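You operate a simulated robot arm through the tools that you are given. There is no shell and no other tool.

You run a simulated two-armed robot. Do the job below in one go: nothing can be reset, and whatever is moved stays where it is left.

TASK
Test earth cups A and B, tighten the screw that reads over 100 mohm, and test it again.
Fine: hands off while it tests; the retest reads under 100 mohm; the probe ends in its holder.

It is judged by the outcome, as a careful person would: the job done as asked, and still so three seconds after it is handed in. It fails if anything else is knocked over, pushed out of place, dropped, spilled or broken.

THE ROBOT
Two 7-joint arms with two-finger parallel grippers on one trunk that stands fixed in place. Base frame: the origin is at the foot of the trunk, x ahead of it, y to its left, z up. Units: mm, degrees, N and s.
The left shoulder is at [50, 187, 1160], the right one opposite. With the tool pointing down near the work surface each hand reaches from about 100 to 660 mm from the base axis, measured 20 degrees to its own side. Payload 3.43 kg a hand.
Tool frame (each hand has its own): the origin (TCP) lies between the finger pads and is the grasp point; the fingertips stand 30 mm ahead of it; z points along the fingers, y is the line along which they close. Largest opening 94 mm; finger width 28, thickness 10; the body of the gripper, 50 by 96 mm, starts 55 mm behind the TCP.
Orientation is that of the tool frame in the base frame, as [roll, pitch, yaw] about the fixed x, y, z axes, in that order (R = Rz(yaw) Ry(pitch) Rx(roll)). With the fingers straight down and closing along the base's y, the tool's x points along the base's -x, its y along +y and its z along -z.

THE INTERFACE
- The arms move only by the tool drive_tool. It takes "left_motion", "right_motion" or both (then of equal length, played together; a hand with none holds still); each is a list that holds one entry, the list of rows, each a list of 7 numbers: the shift along the base's x, y, z in units of 40 mm (1.0 is 40 mm), then the turn, a rotation vector about the base's x, y, z in units of 8 degrees (1.0 is 8 degrees), then the gripper command, from -1 (shut) to 1 (fully open), values between in proportion. In form: [[[tx, ty, tz, ax, ay, az, gripper], ...]]. A call has 1 to 20 rows; each row shifts and turns the commanded pose from where the row before left it. A call with a number of a shift or a turn outside -1 to 1 is refused whole. Each row takes 0.2 s and may step no farther than 50 mm and 8.6 degrees from the row before; otherwise, or with a gripper value out of range, the whole call is refused. A pose out of reach is approached as far as the arm can. The call stops where the force on the tool passes 40 N (or 10 N more than at its start, if that is more) or the arm is blocked; 0.2 s more then pass. Each finger travels about 153 mm/s and halts on what it meets, pressing with about 30 N; the grip force reading is that of the motor and also rises with nothing between the fingers. The clock runs only during rows and for 0.2 s after the last one: add rows that do not move to give the fingers time. It gives the time, the measured TCP pose, the force on the tool (base axes), the opening and the grip force at its end, in the units of the frame above (readings bear some noise), with the torque about the TCP (base axes, N m) and any sound that the robot's microphone picked up, and new pictures: "pictures" is both (left out), scene, wrist or none (wrist: the cameras of the hands that moved).
- Cameras (640 x 400 px; columns grow to the right, rows downward): "scene" is now at [132.6, 53.6, 1317.6]; the picture's right is [0.53, -0.85, 0.00], its down [-0.44, -0.27, -0.85] and it looks along [0.73, 0.45, -0.52] (base axes); focal length 214 px, centre (320, 200). "left" rides on the left gripper at [76, -14, -103] in its tool frame; the picture's right is [0.18, 0.98, 0.00], its down [-0.75, 0.14, -0.64] and it looks along [-0.63, 0.12, 0.77] (tool axes); focal length 243 px, centre (320, 200). "right" rides on the right gripper at [76, 14, -102] in its tool frame; the picture's right is [-0.18, 0.98, 0.00], its down [-0.75, -0.14, -0.64] and it looks along [-0.63, -0.12, 0.77] (tool axes); focal length 243 px, centre (320, 200). There is no depth. A picture from a camera that has moved, and an enlarged one, comes with that camera's place and axes in the base frame and with its lens. The place of the scene camera against the robot may be out by one fixed shift of up to 18 mm in any direction.
- slide_trunk(by): slides the trunk up (or, below 0, down) by that many mm; the arms and the scene camera ride with it, the base frame stays. It gives what a move gives, with no picture.
- aim_head(pan, tilt): turns the head with the scene camera to pan (to the left, within 80 degrees either way) and tilt (down, from -29 to 69), counted from straight ahead of the robot. It gives what a move gives, and a new picture of the scene camera.
- close_up(camera, box): a new picture of the part [left, top, right, bottom] of that camera's present view, enlarged. No time passes.
- finish_job(): hands the job in; it is judged then, once.

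Places have to be worked out from the pictures, the camera data and where the tool is seen. Open the grippers and draw the arms clear of the work before you hand the job in, unless the task says otherwise.

The tools are called after "Request:" as name(argument=value, ...) on one line, values as JSON. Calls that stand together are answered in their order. drive_tool: Moves the arms, as the interface text tells. Its arguments: {"type":"object","properties":{"left_motion":{"type":"array","items":{"type":"array","items":{"type":"array","items":{"type":"number"}}}},"right_motion":{"type":"array","items":{"type":"array","items":{"type":"array","items":{"type":"number"}}}},"pictures":{"type":"string","enum":["both","scene","wrist","none"]}},"required":[]} The other tools are called the same way: slide_trunk (by) moves the trunk up or down; aim_head (pan, tilt) turns the head that bears the scene camera; close_up (camera, box) takes an enlarged picture of a part of a camera's view; finish_job () hands the job in.

At the start:

```text
time_s: 0.0
left_ee_pos: [163.3, 226.8, 1197.0]
left_tcp_rot: [180.0, 0.0, -179.9]
left_contact_force: [-0.3, 0.8, 0.6]
left_moment: [-0.01, 0.0, 0.01]
left_width: 94.0
left_grip_force: 0.1
right_ee_pos: [341.7, 1.4, 1174.5]
right_tcp_rot: [179.9, 0.0, 179.9]
right_contact_force: [-0.2, 0.1, 0.9]
right_moment: [0.0, 0.02, 0.07]
right_width: 94.0
right_grip_force: 0.1
trunk travel left (down, up): [-375.0, 57.0]
head pan, tilt (commanded): [31.8, 31.4]
```

scene: 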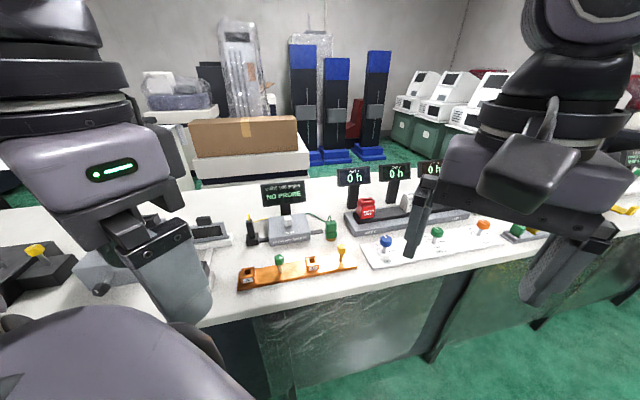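
right: 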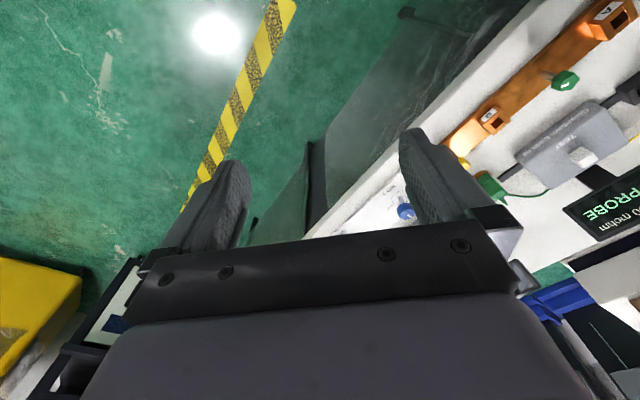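
left: 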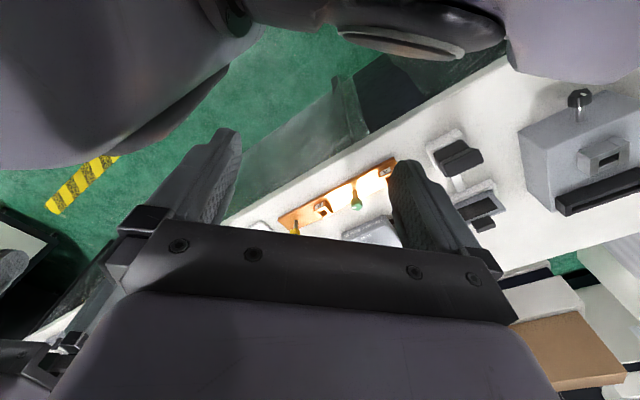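

I start by looking closely at the scene before moving: the earth-bar with cups A and B, the tester with "NO PROBE" display, and the probe/holder.

Request:
close_up(camera="scene", box=[220, 170, 380, 300])

Request:
close_up(camera="scene", box=[330, 150, 640, 290])

Request:
close_up(camera="right", box=[420, 0, 640, 240])

Request:
close_up(camera="left", box=[220, 100, 560, 280])

```text
3.08 times, centred on (300, 235) of scene
camera zoom: at [132.6, 53.6, 1317.6], right [0.53, -0.85, 0.0], down [-0.44, -0.27, -0.85], along [0.73, 0.45, -0.52], focal length 660 px, centre (382, 92)
```

zoom: 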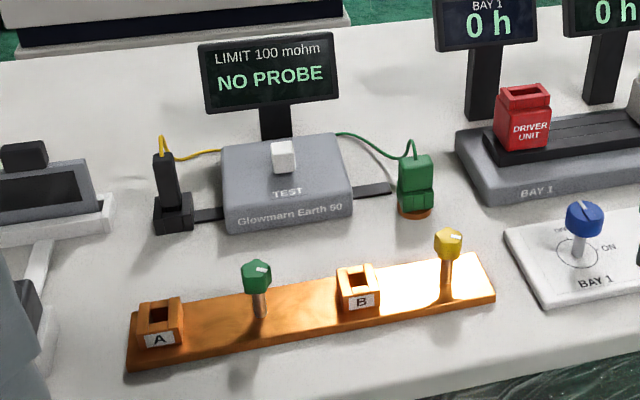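

```text
2.06 times, centred on (485, 220) of scene
camera zoom: at [132.6, 53.6, 1317.6], right [0.53, -0.85, 0.0], down [-0.44, -0.27, -0.85], along [0.73, 0.45, -0.52], focal length 443 px, centre (-21, 159)
```

zoom: 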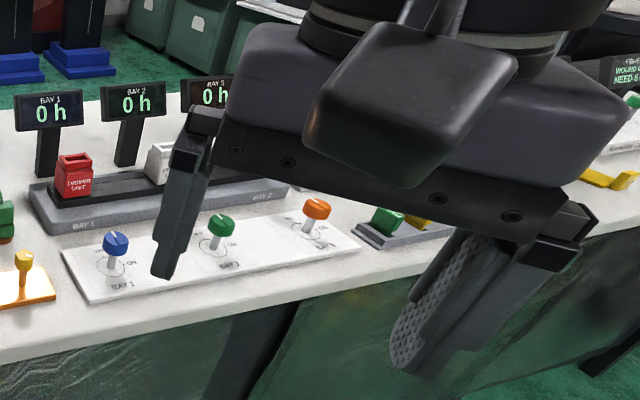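

```text
1.67 times, centred on (530, 120) of right
camera zoom: at [264.2, 15.7, 1276.3], right [0.18, 0.98, 0.0], down [0.75, -0.14, 0.64], along [0.63, -0.12, -0.77], focal length 404 px, centre (-30, 333)
```

zoom: 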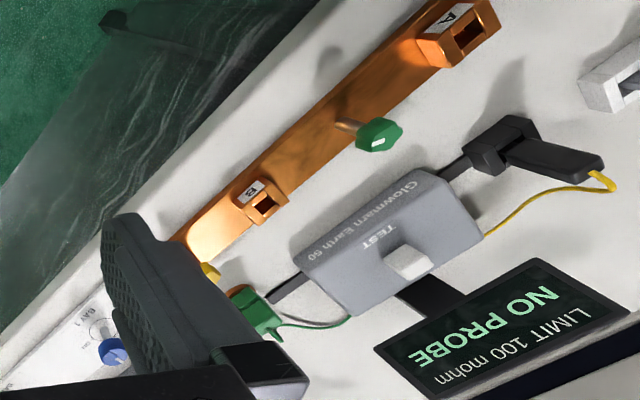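

```text
1.88 times, centred on (390, 190) of left
camera zoom: at [86.2, 213.2, 1298.9], right [-0.18, 0.98, 0.0], down [0.75, 0.14, 0.64], along [0.63, 0.12, -0.77], focal length 457 px, centre (188, 219)
```

zoom: 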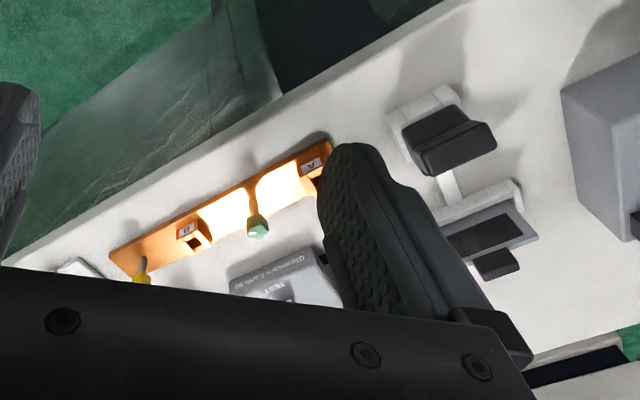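

The bar runs diagonally: by triangulating the views, cup A is near (370,431), B near (502,306), green screw near (427,364), yellow near (554,240) and the TEST button near (579,456,874). I zoom closer on each item.

Request:
close_up(camera="scene", box=[240, 195, 290, 235])

Request:
close_up(camera="scene", box=[235, 245, 305, 295])

Request:
close_up(camera="scene", box=[295, 230, 365, 285])

Request:
close_up(camera="scene", box=[260, 175, 345, 250])

Request:
close_up(camera="right", box=[560, 0, 640, 100])

```text
10.00 times, centred on (265, 215) of scene
camera zoom: at [132.6, 53.6, 1317.6], right [0.53, -0.85, 0.0], down [-0.44, -0.27, -0.85], along [0.73, 0.45, -0.52], focal length 2145 px, centre (870, 50)
```

zoom: 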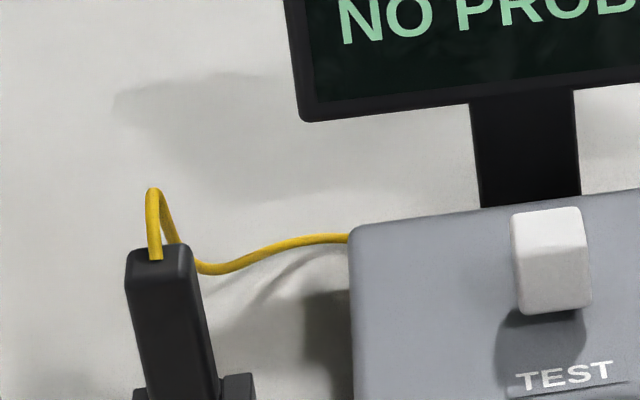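

```text
8.00 times, centred on (270, 270) of scene
camera zoom: at [132.6, 53.6, 1317.6], right [0.53, -0.85, 0.0], down [-0.44, -0.27, -0.85], along [0.73, 0.45, -0.52], focal length 1716 px, centre (720, -360)
```

zoom: 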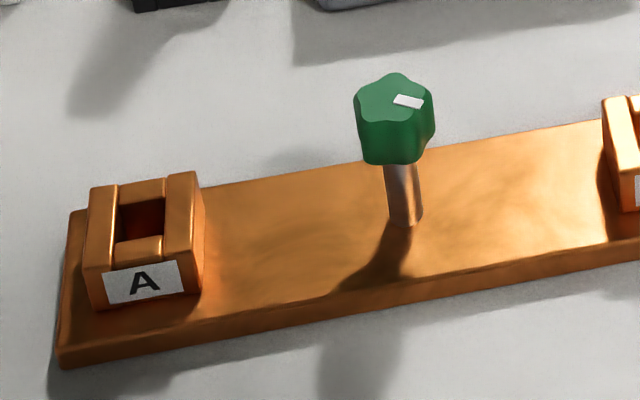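

```text
7.27 times, centred on (330, 258) of scene
camera zoom: at [132.6, 53.6, 1317.6], right [0.53, -0.85, 0.0], down [-0.44, -0.27, -0.85], along [0.73, 0.45, -0.52], focal length 1560 px, centre (247, -218)
```

zoom: 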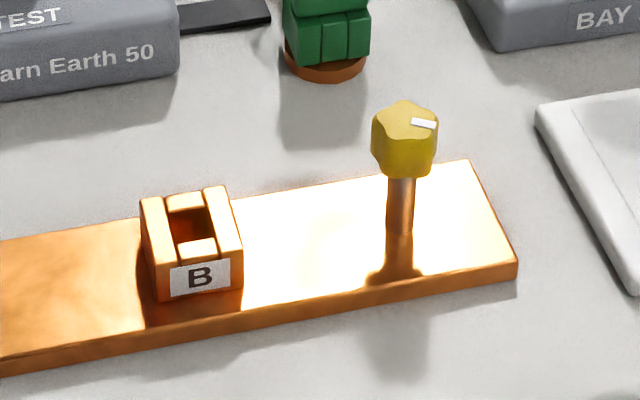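

```text
5.33 times, centred on (302, 212) of scene
camera zoom: at [132.6, 53.6, 1317.6], right [0.53, -0.85, 0.0], down [-0.44, -0.27, -0.85], along [0.73, 0.45, -0.52], focal length 1144 px, centre (413, 133)
```

zoom: 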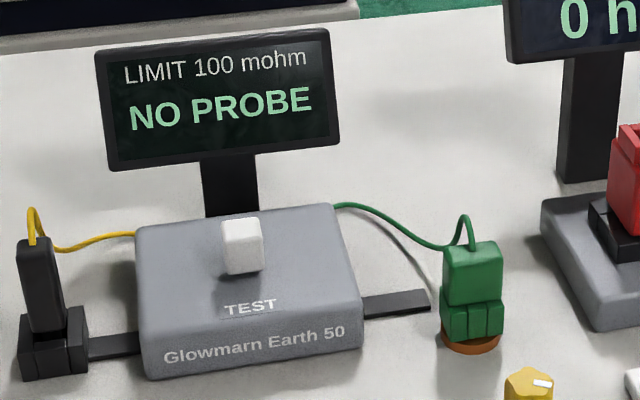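

```text
4.00 times, centred on (600, 50) of right
camera zoom: at [264.2, 15.7, 1276.3], right [0.18, 0.98, 0.0], down [0.75, -0.14, 0.64], along [0.63, -0.12, -0.77], focal length 970 px, centre (-800, 800)
```

zoom: 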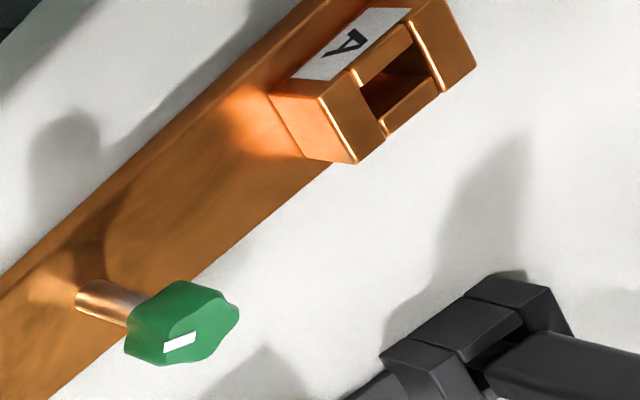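

The probe is the black stick with the yellow lead, standing upright in its black holder left of the tester; the green block is the reference lead and stays put. I swing the left hand over the bar, turned about 47° to match the table direction, to look with its wrist camera.

Request:
drive_tool(left_motion=[[[0.85, 0.55, -0.42, 0, 0, 0.84, 1], [0.85, 0.55, -0.42, 0, 0, 0.84, 1], [0.85, 0.55, -0.42, 0, 0, 0.84, 1], [0.85, 0.55, -0.42, 0, 0, 0.84, 1], [0.85, 0.55, -0.42, 0, 0, 0.84, 1], [0.85, 0.55, -0.42, 0, 0, 0.84, 1], [0.85, 0.55, -0.42, 0, 0, 0.84, 1], [0, 0, 0, 0, 0, 0, 1]]], pictures="both")

```text
time_s: 1.8
left_ee_pos: [402.9, 380.4, 1078.3]
left_tcp_rot: [-180.0, 0.0, -132.9]
left_contact_force: [0.4, -0.5, 0.3]
left_moment: [0.03, 0.0, -0.02]
left_width: 93.9
left_grip_force: 0.1
right_ee_pos: [341.4, 1.2, 1173.7]
right_tcp_rot: [-179.9, 0.1, -180.0]
right_contact_force: [-0.3, 0.2, 0.4]
right_moment: [0.0, -0.03, 0.0]
right_width: 94.1
right_grip_force: 0.1
trunk travel left (down, up): [-375.0, 57.0]
head pan, tilt (commanded): [31.8, 31.4]
camera scene: at [132.4, 53.5, 1317.6], right [0.53, -0.85, 0.0], down [-0.44, -0.27, -0.85], along [0.73, 0.45, -0.52], focal length 214 px, centre (320, 200)
camera left: at [360.3, 316.1, 1180.9], right [-0.85, 0.53, 0.0], down [0.41, 0.65, 0.64], along [0.34, 0.54, -0.77], focal length 243 px, centre (320, 200)
```

scene: 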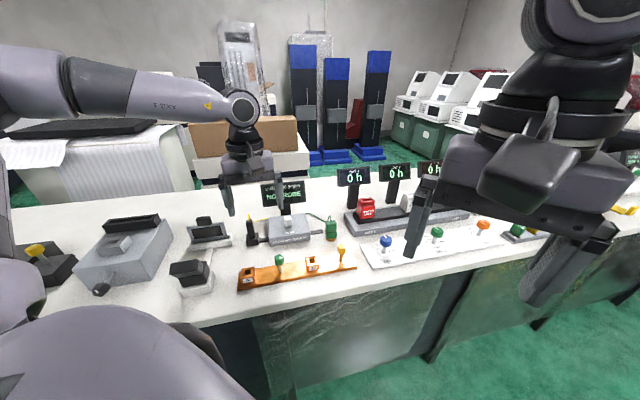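
left: 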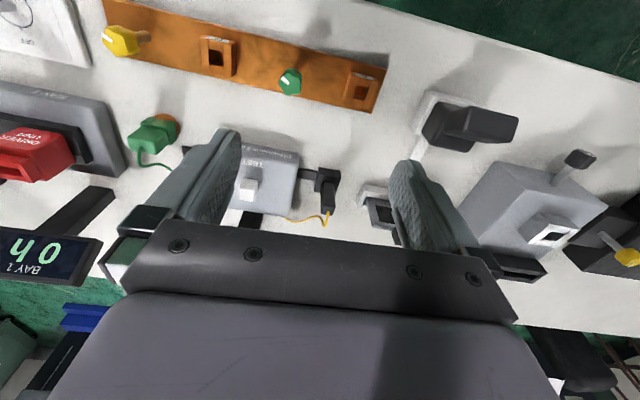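

The wrist camera now looks down on the bar, tester and holder. I zoom for measurement.

Request:
close_up(camera="left", box=[230, 140, 370, 240])

Request:
close_up(camera="left", box=[260, 40, 400, 130])

Request:
close_up(camera="left", box=[90, 0, 260, 100])

```text
4.00 times, centred on (300, 190) of left
camera zoom: at [360.3, 316.1, 1180.9], right [-0.85, 0.53, 0.0], down [0.41, 0.65, 0.64], along [0.34, 0.54, -0.77], focal length 970 px, centre (400, 240)
```

zoom: 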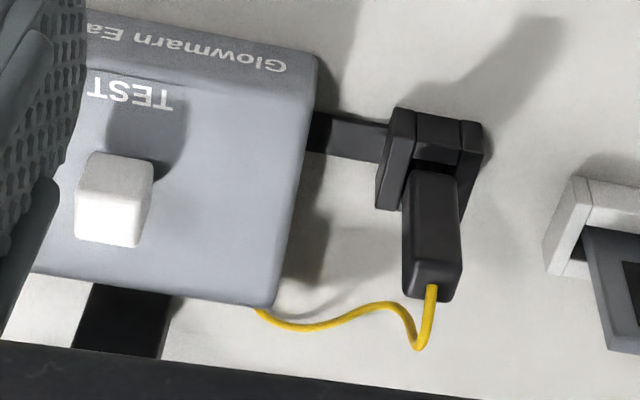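

```text
4.44 times, centred on (330, 85) of left
camera zoom: at [360.3, 316.1, 1180.9], right [-0.85, 0.53, 0.0], down [0.41, 0.65, 0.64], along [0.34, 0.54, -0.77], focal length 1078 px, centre (276, 711)
```

zoom: 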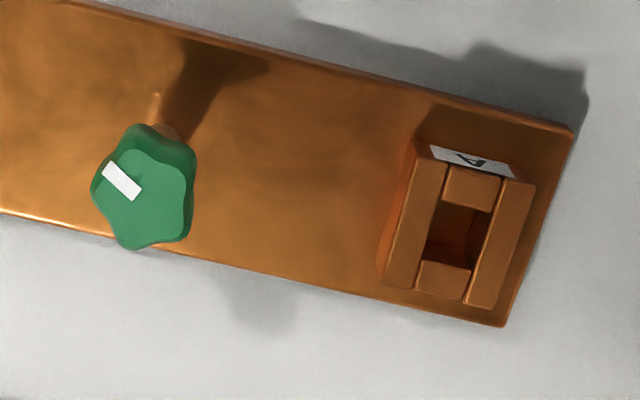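

```text
3.76 times, centred on (175, 50) of left
camera zoom: at [360.3, 316.1, 1180.9], right [-0.85, 0.53, 0.0], down [0.41, 0.65, 0.64], along [0.34, 0.54, -0.77], focal length 913 px, centre (866, 765)
```

zoom: 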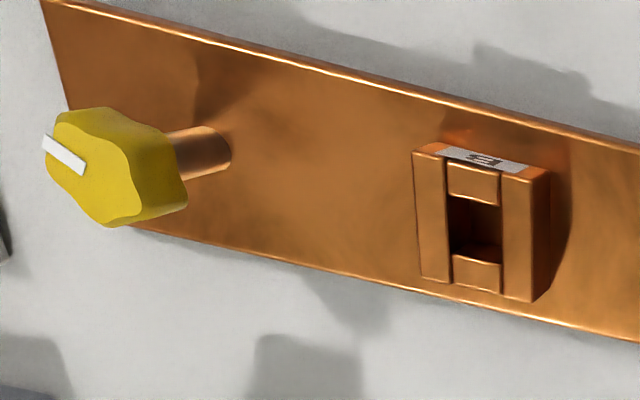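

A and B hole rims come out near (367,425,853) and (493,296,853), the bar at about −45°, with screws at 90 mm spacing. I square the yaw to the bar and move the hand toward the probe for a second view to fix its position.

Request:
drive_tool(left_motion=[[[0.3, 0.85, 0, 0, 0, -0.1, 1], [0.3, 0.85, 0, 0, 0, -0.1, 1], [0.3, 0.9, 0, 0, 0, -0.1, 1], [0, 0, 0, 0, 0, 0, 1], [0, 0, 0, 0, 0, 0, 1]]], pictures="wrist")

Request:
close_up(camera="left", box=[160, 20, 420, 240])

```text
time_s: 3.0
left_ee_pos: [438.7, 484.5, 1080.0]
left_tcp_rot: [180.0, 0.1, -135.4]
left_contact_force: [0.2, 0.4, -0.7]
left_moment: [0.01, -0.01, -0.03]
left_width: 94.2
left_grip_force: 0.1
right_ee_pos: [341.3, 1.8, 1173.1]
right_tcp_rot: [-180.0, 0.0, -179.9]
right_contact_force: [0.4, 0.6, 0.3]
right_moment: [-0.01, -0.01, 0.03]
right_width: 93.9
right_grip_force: 0.0
trunk travel left (down, up): [-375.0, 57.0]
head pan, tilt (commanded): [31.8, 31.4]
camera left: at [393.1, 421.8, 1181.2], right [-0.82, 0.57, 0.0], down [0.44, 0.63, 0.64], along [0.37, 0.53, -0.77], focal length 243 px, centre (320, 200)
```

left: 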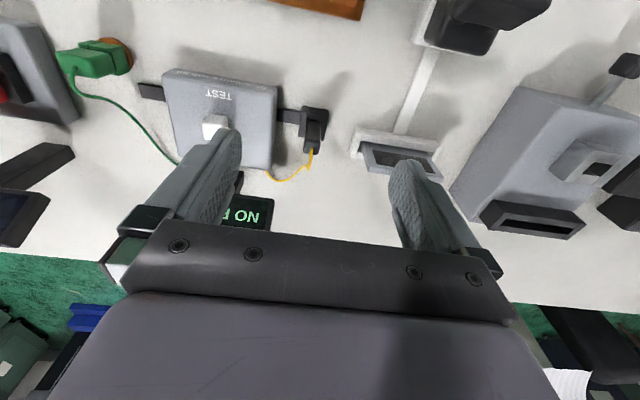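

```text
1.82 times, centred on (290, 130) of left
camera zoom: at [393.1, 421.8, 1181.2], right [-0.82, 0.57, 0.0], down [0.44, 0.63, 0.64], along [0.37, 0.53, -0.77], focal length 441 px, centre (374, 327)
```

zoom: 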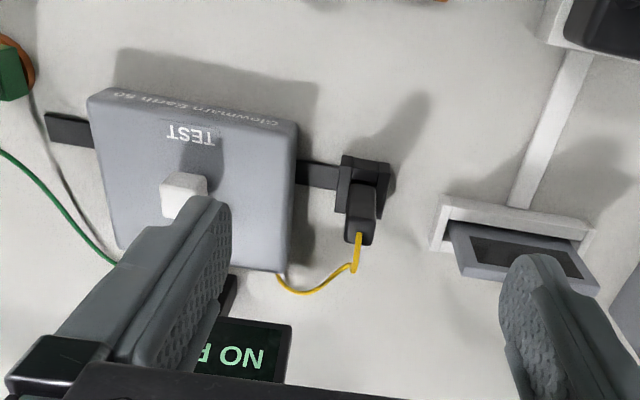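

Request:
close_up(camera="left", box=[280, 90, 350, 160])

Request:
close_up(camera="left", box=[190, 90, 270, 150])

```text
5.71 times, centred on (315, 125) of left
camera zoom: at [393.1, 421.8, 1181.2], right [-0.82, 0.57, 0.0], down [0.44, 0.63, 0.64], along [0.37, 0.53, -0.77], focal length 1386 px, centre (349, 629)
```

zoom: 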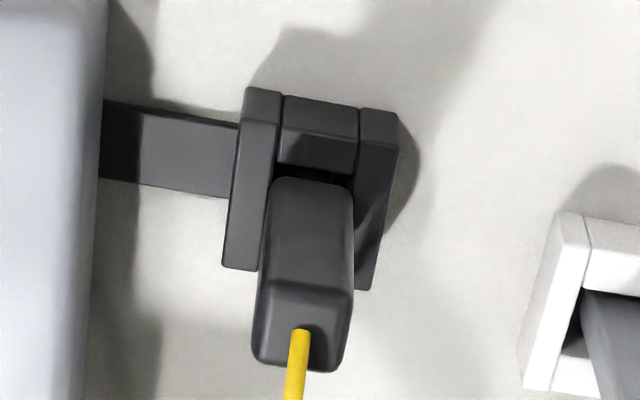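

```text
6.67 times, centred on (230, 120) of left
camera zoom: at [393.1, 421.8, 1181.2], right [-0.82, 0.57, 0.0], down [0.44, 0.63, 0.64], along [0.37, 0.53, -0.77], focal length 1618 px, centre (920, 733)
```

zoom: 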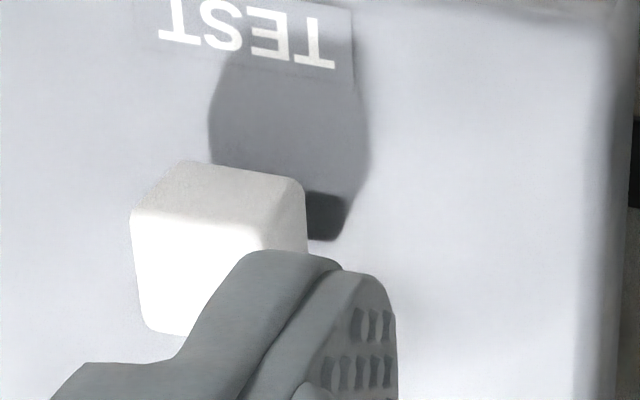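

Two views put the probe top at about (486,536,901), handle roughly 20 mm square, with the holder rim near z 853. I move to above it with the fingers partly open (to clear the tester) and look again before descending.

Request:
drive_tool(left_motion=[[[0.4, 0.44, -0.6, 0, 0, 0, 0.05], [0.4, 0.44, -0.7, 0, 0, 0, 0.05], [0.39, 0.42, -0.7, 0, 0, 0, 0.05], [0, 0, 0, 0, 0, 0, 0.05], [0, 0, 0, 0, 0, 0, 0.05]]], pictures="both")

Request:
close_up(camera="left", box=[240, 80, 400, 240])

Request:
close_up(camera="scene", box=[210, 130, 310, 260])

```text
time_s: 4.2
left_ee_pos: [486.1, 536.6, 1001.2]
left_tcp_rot: [-179.9, 0.1, -135.4]
left_contact_force: [-0.1, 0.7, -0.6]
left_moment: [-0.01, 0.0, 0.03]
left_width: 49.2
left_grip_force: 0.1
right_ee_pos: [341.2, 1.4, 1173.1]
right_tcp_rot: [179.9, 0.0, 180.0]
right_contact_force: [0.1, 0.5, -0.5]
right_moment: [-0.01, 0.0, -0.01]
right_width: 93.7
right_grip_force: 0.2
trunk travel left (down, up): [-375.0, 57.0]
head pan, tilt (commanded): [31.8, 31.4]
camera scene: at [132.7, 53.7, 1317.5], right [0.53, -0.85, 0.0], down [-0.44, -0.27, -0.85], along [0.73, 0.45, -0.52], focal length 214 px, centre (320, 200)
camera left: at [440.0, 474.2, 1101.6], right [-0.82, 0.57, 0.0], down [0.44, 0.63, 0.64], along [0.37, 0.53, -0.77], focal length 243 px, centre (320, 200)
```

scene: 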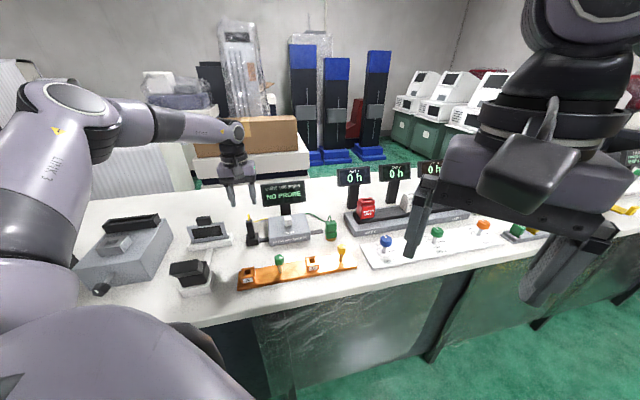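
left: 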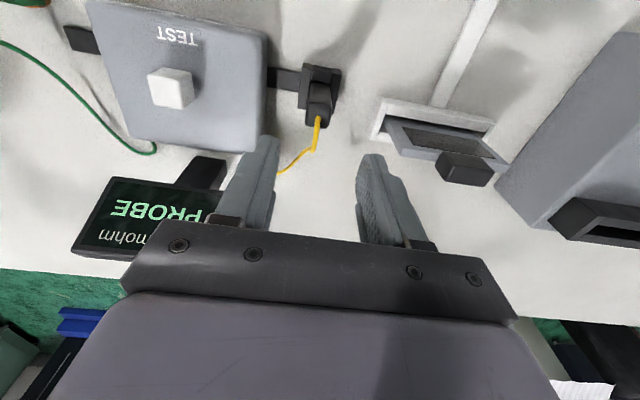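

```text
2.50 times, centred on (320, 160) of left
camera zoom: at [440.0, 474.2, 1101.6], right [-0.82, 0.57, 0.0], down [0.44, 0.63, 0.64], along [0.37, 0.53, -0.77], focal length 606 px, centre (320, 300)
```

zoom: 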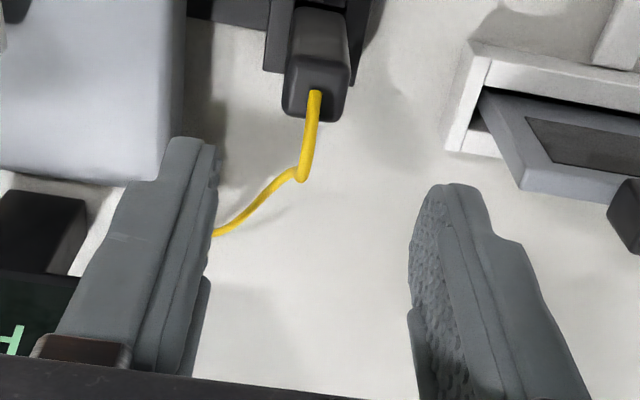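

```text
3.08 times, centred on (260, 195) of scene
camera zoom: at [132.7, 53.7, 1317.5], right [0.53, -0.85, 0.0], down [-0.44, -0.27, -0.85], along [0.73, 0.45, -0.52], focal length 660 px, centre (505, 215)
```

zoom: 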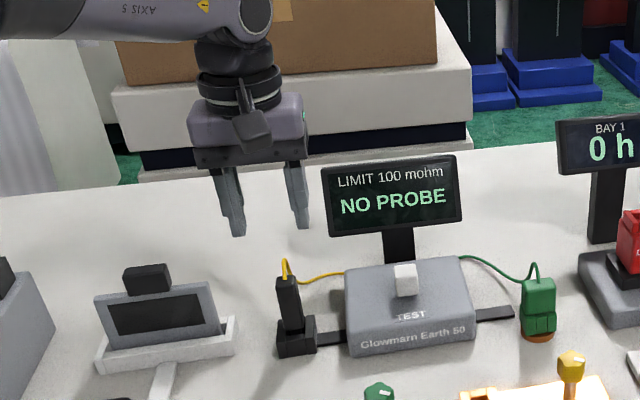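

The hand is centred over the probe within about 2 mm. I descend so the fingertips stop ~6 mm above the holder rim, still open.

Request:
drive_tool(left_motion=[[[0.01, 0.035, -0.7, 0, 0, 0, 0.05], [0, 0, -0.7, 0, 0, 0, 0.05], [0, 0, -0.7, 0, 0, 0, 0.05], [0, 0, -0.5, 0, 0, 0, 0.05], [0, 0, 0, 0, 0, 0, 0.05]]], pictures="both")

Request:
close_up(camera="left", box=[220, 80, 420, 240])

Request:
close_up(camera="scene", box=[225, 180, 305, 250])

```text
time_s: 5.4
left_ee_pos: [484.5, 537.8, 896.6]
left_tcp_rot: [-180.0, 0.0, -135.4]
left_contact_force: [-0.1, -0.1, -0.3]
left_moment: [0.03, 0.01, 0.0]
left_width: 49.4
left_grip_force: 0.1
right_ee_pos: [342.0, 1.8, 1174.2]
right_tcp_rot: [179.9, 0.0, -180.0]
right_contact_force: [-0.4, -0.5, 0.1]
right_moment: [0.0, 0.01, 0.03]
right_width: 94.0
right_grip_force: 0.0
trunk travel left (down, up): [-375.0, 57.0]
head pan, tilt (commanded): [31.8, 31.4]
camera scene: at [132.5, 53.6, 1317.6], right [0.53, -0.85, 0.0], down [-0.44, -0.27, -0.85], along [0.73, 0.45, -0.52], focal length 214 px, centre (320, 200)
camera left: at [440.4, 475.2, 997.7], right [-0.82, 0.57, 0.0], down [0.44, 0.63, 0.64], along [0.37, 0.53, -0.77], focal length 243 px, centre (320, 200)
```

scene: 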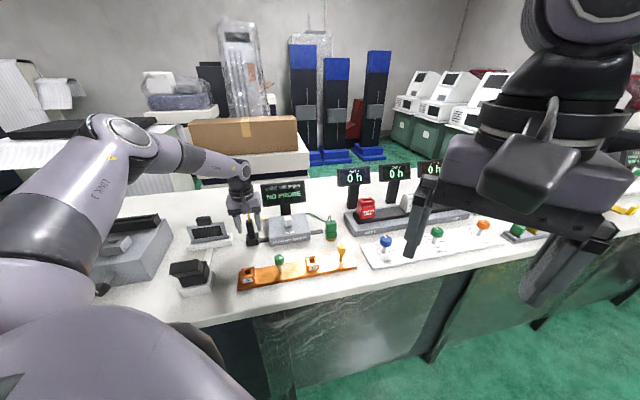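
left: 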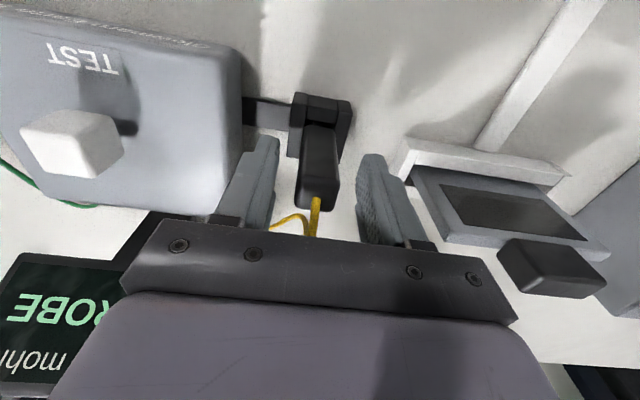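

```text
2.50 times, centred on (320, 160) of left
camera zoom: at [440.4, 475.2, 997.7], right [-0.82, 0.57, 0.0], down [0.44, 0.63, 0.64], along [0.37, 0.53, -0.77], focal length 606 px, centre (320, 300)
```

zoom: 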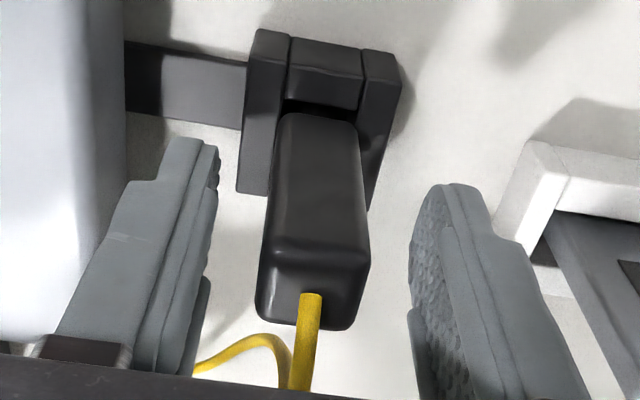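

```text
5.71 times, centred on (265, 215) of scene
camera zoom: at [132.5, 53.6, 1317.6], right [0.53, -0.85, 0.0], down [-0.44, -0.27, -0.85], along [0.73, 0.45, -0.52], focal length 1226 px, centre (634, 114)
```

zoom: 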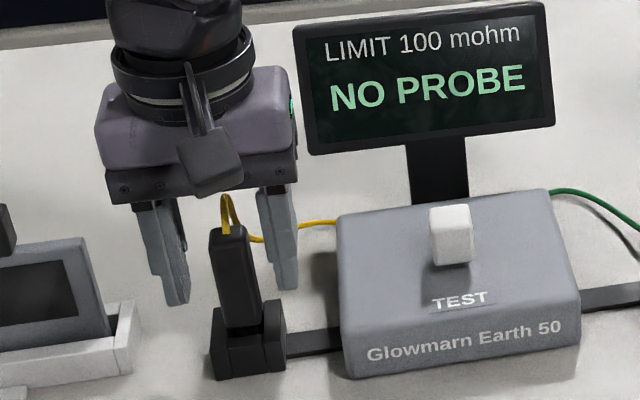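

The probe sits about 1.7 mm off-centre between the fingers. I correct that, lower 10 mm more, and close on the handle.

Request:
drive_tool(left_motion=[[[0.045, -0.015, -0.25, 0, 0, 0, 0.05], [0, 0, 0, 0, 0, 0, 0.05], [0, 0, 0, 0, 0, 0, -0.3], [0, 0, 0, 0, 0, 0, -1], [0, 0, 0, 0, 0, 0, -1]]], pictures="wrist")

Request:
close_up(camera="left", box=[220, 80, 420, 240])

Request:
close_up(camera="scene", box=[225, 180, 305, 250])

```text
time_s: 6.6
left_ee_pos: [487.2, 538.6, 886.4]
left_tcp_rot: [-180.0, 0.2, -135.3]
left_contact_force: [-0.8, 0.2, 0.4]
left_moment: [0.02, -0.01, -0.02]
left_width: 24.0
left_grip_force: 29.7
right_ee_pos: [340.9, 1.1, 1174.4]
right_tcp_rot: [180.0, -0.1, 180.0]
right_contact_force: [-0.6, 0.7, -0.3]
right_moment: [-0.01, -0.01, 0.01]
right_width: 94.0
right_grip_force: 0.1
trunk travel left (down, up): [-375.0, 57.0]
head pan, tilt (commanded): [31.8, 31.4]
camera left: at [442.1, 474.8, 988.0], right [-0.82, 0.57, 0.0], down [0.44, 0.63, 0.64], along [0.37, 0.53, -0.77], focal length 243 px, centre (320, 200)
```

left: 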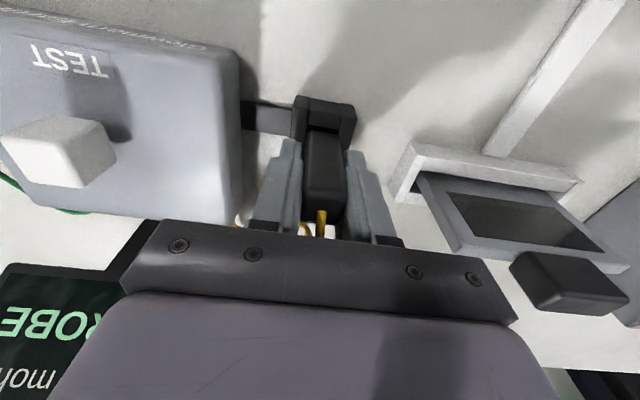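

```text
2.50 times, centred on (320, 160) of left
camera zoom: at [442.1, 474.8, 988.0], right [-0.82, 0.57, 0.0], down [0.44, 0.63, 0.64], along [0.37, 0.53, -0.77], focal length 606 px, centre (320, 300)
```

zoom: 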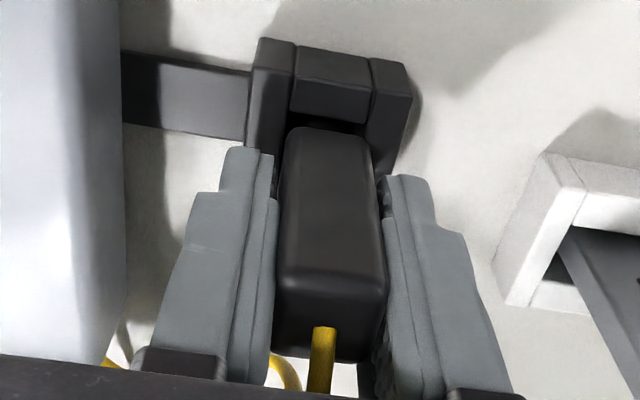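

```text
5.71 times, centred on (265, 215) of scene
camera zoom: at [132.6, 53.6, 1317.6], right [0.53, -0.85, 0.0], down [-0.44, -0.27, -0.85], along [0.73, 0.45, -0.52], focal length 1226 px, centre (634, 114)
```

zoom: 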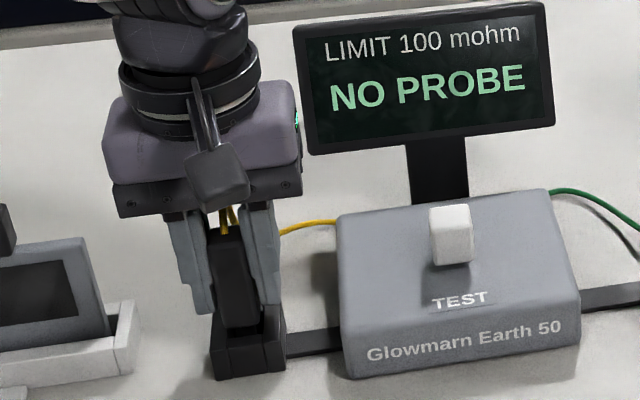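

Gripped (24 mm, 30 N). I lift straight up 80 mm and look at the probe's tip.

Request:
drive_tool(left_motion=[[[0, 0, 0, 0, 0, 0, -1], [0, 0, 0.5, 0, 0, 0, -1], [0, 0, 0.75, 0, 0, 0, -1], [0, 0, 0.75, 0, 0, 0, -1], [0, 0, 0, 0, 0, 0, -1]]], pictures="wrist")

Request:
close_up(camera="left", box=[220, 80, 420, 240])

Request:
close_up(camera="scene", box=[215, 150, 315, 250])

```text
time_s: 7.8
left_ee_pos: [485.5, 536.7, 966.4]
left_tcp_rot: [-180.0, 0.1, -135.4]
left_contact_force: [-0.5, -0.8, -0.6]
left_moment: [-0.01, -0.03, 0.04]
left_width: 24.1
left_grip_force: 30.1
right_ee_pos: [341.5, 1.4, 1172.6]
right_tcp_rot: [-180.0, -0.1, -179.9]
right_contact_force: [-0.2, 0.3, 0.1]
right_moment: [0.01, -0.01, 0.04]
right_width: 93.7
right_grip_force: 0.2
trunk travel left (down, up): [-375.0, 57.0]
head pan, tilt (commanded): [31.8, 31.4]
camera left: at [441.6, 475.0, 1068.1], right [-0.82, 0.57, 0.0], down [0.44, 0.63, 0.64], along [0.37, 0.53, -0.77], focal length 243 px, centre (320, 200)
```

left: 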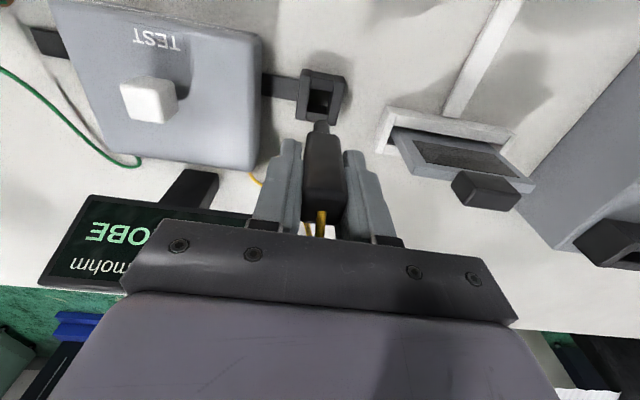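

```text
2.50 times, centred on (320, 160) of left
camera zoom: at [441.6, 475.0, 1068.1], right [-0.82, 0.57, 0.0], down [0.44, 0.63, 0.64], along [0.37, 0.53, -0.77], focal length 606 px, centre (320, 300)
```

zoom: 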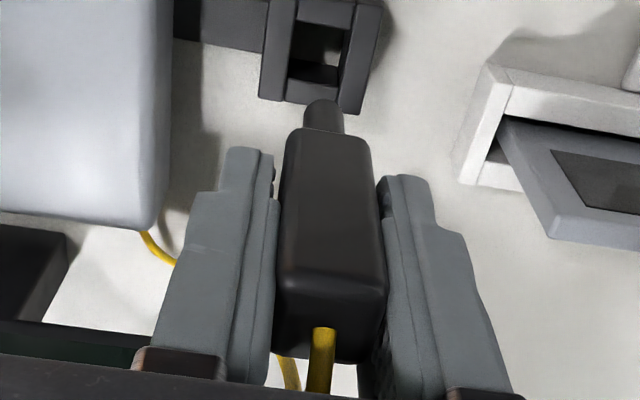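

```text
4.00 times, centred on (265, 200) of scene
camera zoom: at [132.7, 53.8, 1317.5], right [0.53, -0.85, 0.0], down [-0.44, -0.27, -0.85], along [0.73, 0.45, -0.52], focal length 858 px, centre (540, 200)
```

zoom: 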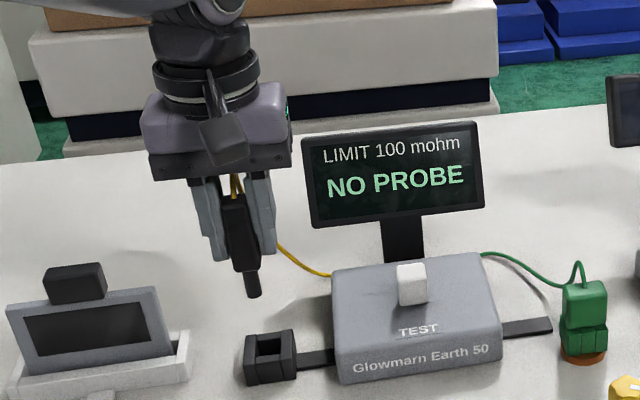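

The probe has a round tip (~11 mm) about 30 mm long below the handle, a loose fit for the ~15 mm cup holes. I carry it over to above cup A at safe height.

Request:
drive_tool(left_motion=[[[-0.756, -0.706, 0, 0, 0, 0, -1], [-0.756, -0.706, 0, 0, 0, 0, -1], [-0.756, -0.706, 0, 0, 0, 0, -1], [-0.756, -0.706, 0, 0, 0, 0, -1], [0, 0, 0, 0, 0, 0, -1], [0, 0, 0, 0, 0, 0, -1]]], pictures="both")

Request:
close_up(camera="left", box=[240, 60, 400, 180])

Request:
close_up(camera="scene", box=[220, 220, 300, 300])

```text
time_s: 9.2
left_ee_pos: [365.9, 425.7, 964.8]
left_tcp_rot: [-180.0, 0.0, -135.4]
left_contact_force: [-0.5, -0.6, 0.4]
left_moment: [-0.01, -0.04, -0.02]
left_width: 23.9
left_grip_force: 30.2
right_ee_pos: [340.5, 0.3, 1174.8]
right_tcp_rot: [-179.9, 0.0, 180.0]
right_contact_force: [0.2, 0.6, 0.2]
right_moment: [0.02, -0.03, -0.02]
right_width: 94.1
right_grip_force: 0.1
trunk travel left (down, up): [-375.0, 57.0]
head pan, tilt (commanded): [31.8, 31.4]
camera scene: at [132.6, 53.6, 1317.6], right [0.53, -0.85, 0.0], down [-0.44, -0.27, -0.85], along [0.73, 0.45, -0.52], focal length 214 px, centre (320, 200)
camera left: at [321.1, 361.5, 1067.2], right [-0.82, 0.57, 0.0], down [0.44, 0.63, 0.64], along [0.37, 0.53, -0.77], focal length 243 px, centre (320, 200)
```

scene: 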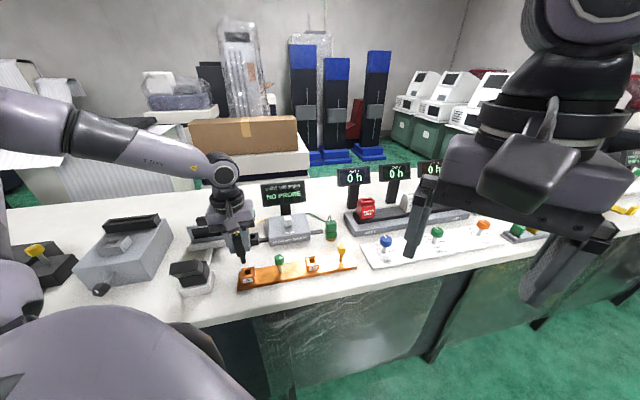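
left: 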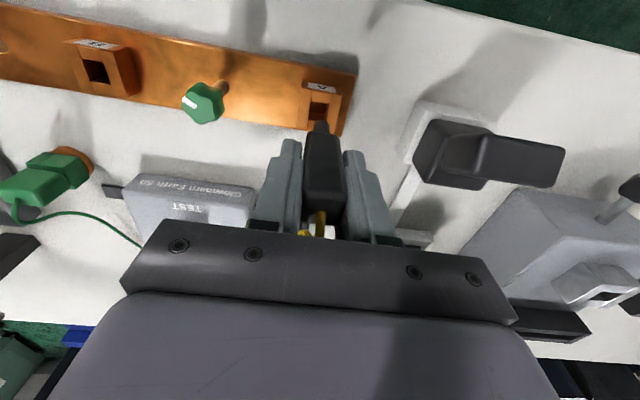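

```text
3.33 times, centred on (320, 120) of left
camera zoom: at [321.1, 361.5, 1067.2], right [-0.82, 0.57, 0.0], down [0.44, 0.63, 0.64], along [0.37, 0.53, -0.77], focal length 809 px, centre (320, 467)
```

zoom: 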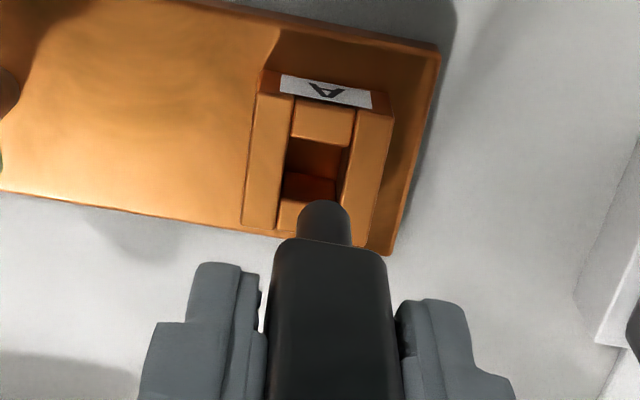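

```text
5.00 times, centred on (260, 260) of scene
camera zoom: at [132.6, 53.6, 1317.6], right [0.53, -0.85, 0.0], down [-0.44, -0.27, -0.85], along [0.73, 0.45, -0.52], focal length 1072 px, centre (620, -100)
```

zoom: 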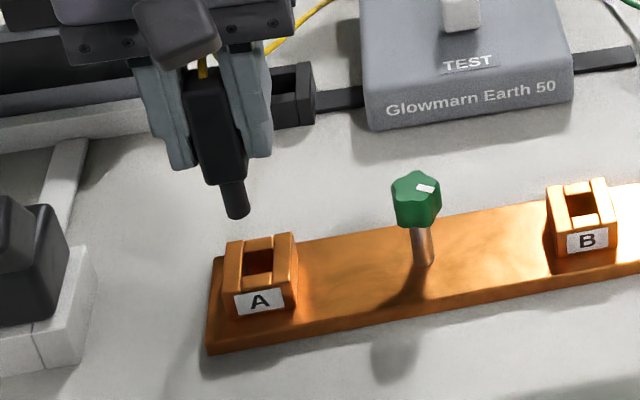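

The tip is nearly above cup A's hole, about 2 mm too far along the bar. I shift it and lower until the tip is just above the rim to check alignment in both views.

Request:
drive_tool(left_motion=[[[0.037, -0.037, -0.4, 0, 0, 0, -1], [0, 0, -0.4, 0, 0, 0, -1], [0, 0, 0, 0, 0, 0, -1], [0, 0, 0, 0, 0, 0, -1]]], pictures="wrist")

Request:
close_up(camera="left", box=[270, 70, 370, 170])

Request:
close_up(camera="scene", box=[225, 240, 275, 290])

```text
time_s: 10.2
left_ee_pos: [368.4, 423.9, 934.8]
left_tcp_rot: [180.0, -0.1, -135.3]
left_contact_force: [0.4, -0.4, -0.4]
left_moment: [0.0, -0.01, -0.03]
left_width: 23.6
left_grip_force: 29.3
right_ee_pos: [341.6, 2.5, 1174.6]
right_tcp_rot: [-180.0, 0.0, -180.0]
right_contact_force: [1.1, 0.8, 0.0]
right_moment: [0.01, -0.05, 0.0]
right_width: 94.2
right_grip_force: 0.0
trunk travel left (down, up): [-375.0, 57.0]
head pan, tilt (commanded): [31.8, 31.4]
camera left: at [323.0, 360.7, 1035.4], right [-0.82, 0.57, 0.0], down [0.44, 0.63, 0.64], along [0.37, 0.53, -0.77], focal length 243 px, centre (320, 200)
```

left: 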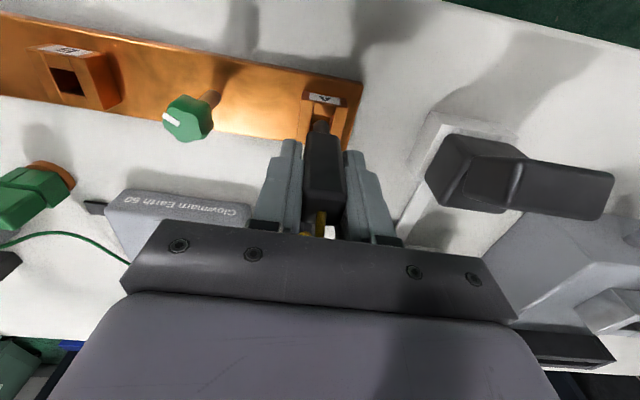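

```text
4.00 times, centred on (320, 120) of left
camera zoom: at [323.0, 360.7, 1035.4], right [-0.82, 0.57, 0.0], down [0.44, 0.63, 0.64], along [0.37, 0.53, -0.77], focal length 970 px, centre (320, 520)
```

zoom: 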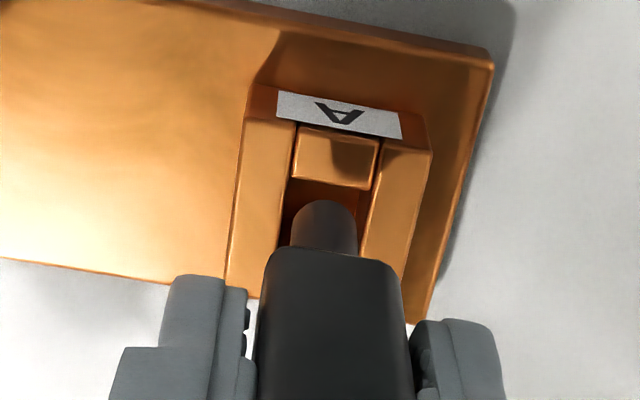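

```text
8.00 times, centred on (250, 265) of scene
camera zoom: at [132.6, 53.7, 1317.6], right [0.53, -0.85, 0.0], down [-0.44, -0.27, -0.85], along [0.73, 0.45, -0.52], focal length 1716 px, centre (880, -320)
```

zoom: 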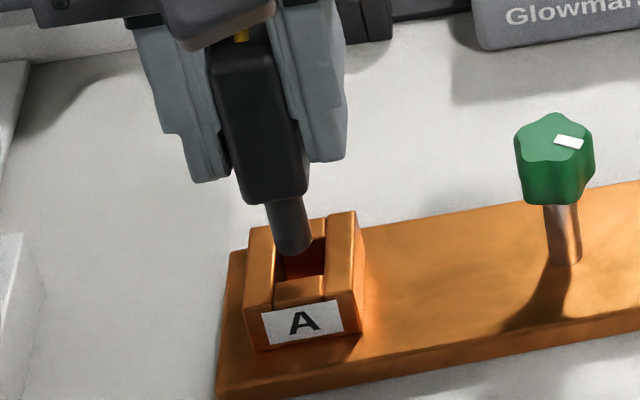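

Tip and hole agree within ~1 mm in both views. I nudge 1 mm forward and lower slowly in small steps, watching force.

Request:
drive_tool(left_motion=[[[0.018, 0.018, -0.1, 0, 0, 0, -1], [0, 0, -0.1, 0, 0, 0, -1], [0, 0, -0.1, 0, 0, 0, -1], [0, 0, -0.1, 0, 0, 0, -1], [0, 0, 0, 0, 0, 0, -1]]], pictures="wrist")

Request:
close_up(camera="left", box=[270, 70, 370, 170])

Request:
close_up(camera="scene", box=[225, 240, 275, 290])

```text
time_s: 11.4
left_ee_pos: [368.4, 423.3, 919.9]
left_tcp_rot: [-179.9, 0.3, -135.4]
left_contact_force: [-3.1, 4.3, 19.3]
left_moment: [0.11, 0.29, -0.05]
left_width: 23.8
left_grip_force: 30.5
right_ee_pos: [339.9, -0.8, 1175.0]
right_tcp_rot: [179.9, 0.0, -180.0]
right_contact_force: [0.0, 0.0, 0.5]
right_moment: [-0.03, -0.02, 0.01]
right_width: 94.0
right_grip_force: 0.1
trunk travel left (down, up): [-375.0, 57.0]
head pan, tilt (commanded): [31.8, 31.4]
camera left: at [323.1, 360.5, 1021.2], right [-0.82, 0.57, 0.0], down [0.43, 0.63, 0.65], along [0.37, 0.53, -0.76], focal length 243 px, centre (320, 200)
```

left: 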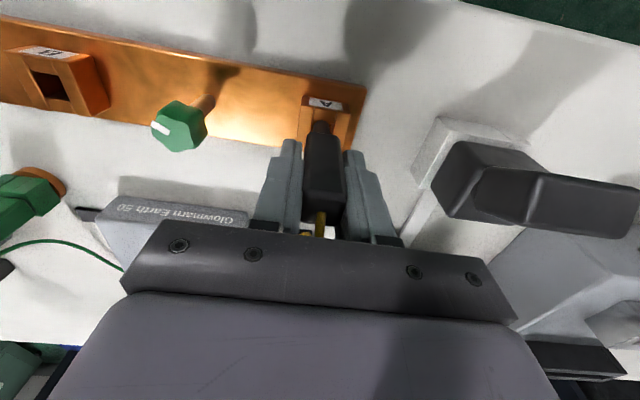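

```text
4.00 times, centred on (320, 120) of left
camera zoom: at [323.1, 360.5, 1021.2], right [-0.82, 0.57, 0.0], down [0.43, 0.63, 0.65], along [0.37, 0.53, -0.76], focal length 970 px, centre (320, 520)
```

zoom: 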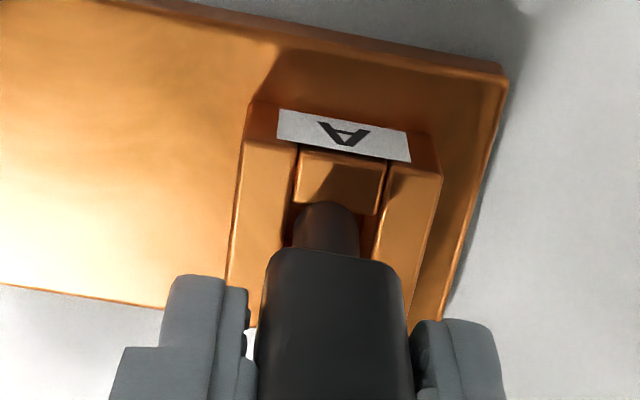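

```text
8.00 times, centred on (250, 265) of scene
camera zoom: at [131.1, 52.7, 1318.1], right [0.53, -0.85, 0.0], down [-0.44, -0.27, -0.85], along [0.73, 0.45, -0.52], focal length 1716 px, centre (880, -320)
```

zoom: 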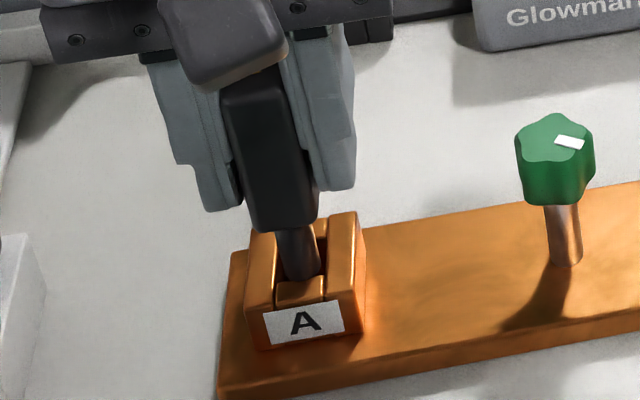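

The tip caught the near rim of the cup (19 N up); both views show it ~4 mm too close to the robot. I raise slightly, move ~4 mm outward and look again.

Request:
drive_tool(left_motion=[[[0, 0, 0.2, 0, 0, 0, -1], [0.075, 0.074, 0, 0, 0, 0, -1], [0, 0, 0, 0, 0, 0, -1], [0, 0, 0, 0, 0, 0, -1]]], pictures="none")

Request:
close_up(camera="left", box=[270, 70, 370, 170])

Request:
close_up(camera="scene", box=[235, 250, 265, 280])

```text
time_s: 12.4
left_ee_pos: [370.8, 426.5, 926.7]
left_tcp_rot: [-180.0, 0.0, -135.3]
left_contact_force: [0.8, 0.2, -0.7]
left_moment: [-0.01, -0.01, 0.0]
left_width: 23.7
left_grip_force: 30.1
right_ee_pos: [340.4, 1.2, 1175.3]
right_tcp_rot: [-180.0, -0.1, -179.9]
right_contact_force: [0.6, -0.6, -0.2]
right_moment: [0.02, -0.01, 0.0]
right_width: 94.0
right_grip_force: 0.0
trunk travel left (down, up): [-375.0, 57.0]
head pan, tilt (commanded): [31.8, 31.4]
```

```text
4.00 times, centred on (320, 120) of left
camera zoom: at [326.4, 364.1, 1027.2], right [-0.82, 0.57, 0.0], down [0.44, 0.63, 0.64], along [0.37, 0.53, -0.77], focal length 970 px, centre (320, 520)
```

zoom: 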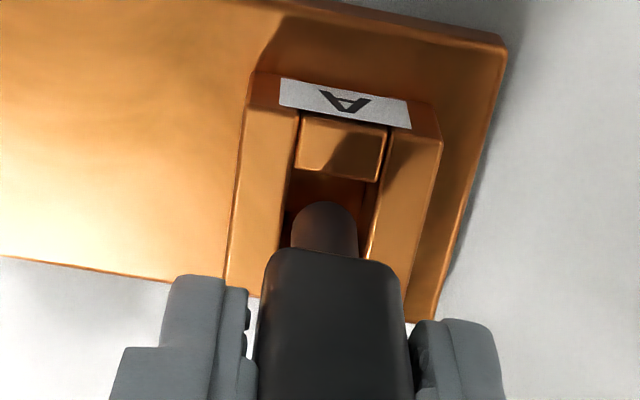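

```text
13.33 times, centred on (250, 265) of scene
camera zoom: at [132.7, 53.7, 1317.5], right [0.53, -0.85, 0.0], down [-0.44, -0.27, -0.85], along [0.73, 0.45, -0.52], focal length 2860 px, centre (1253, -667)
```

zoom: 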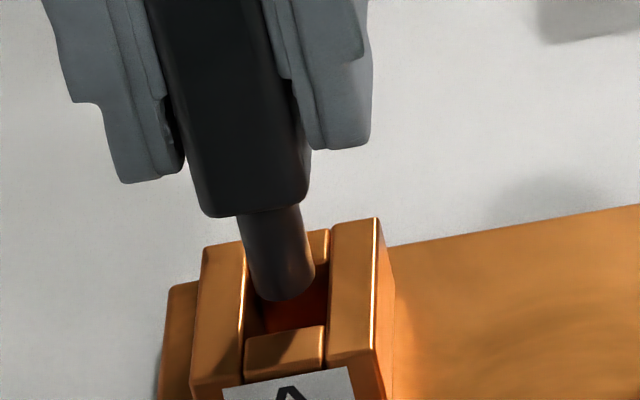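

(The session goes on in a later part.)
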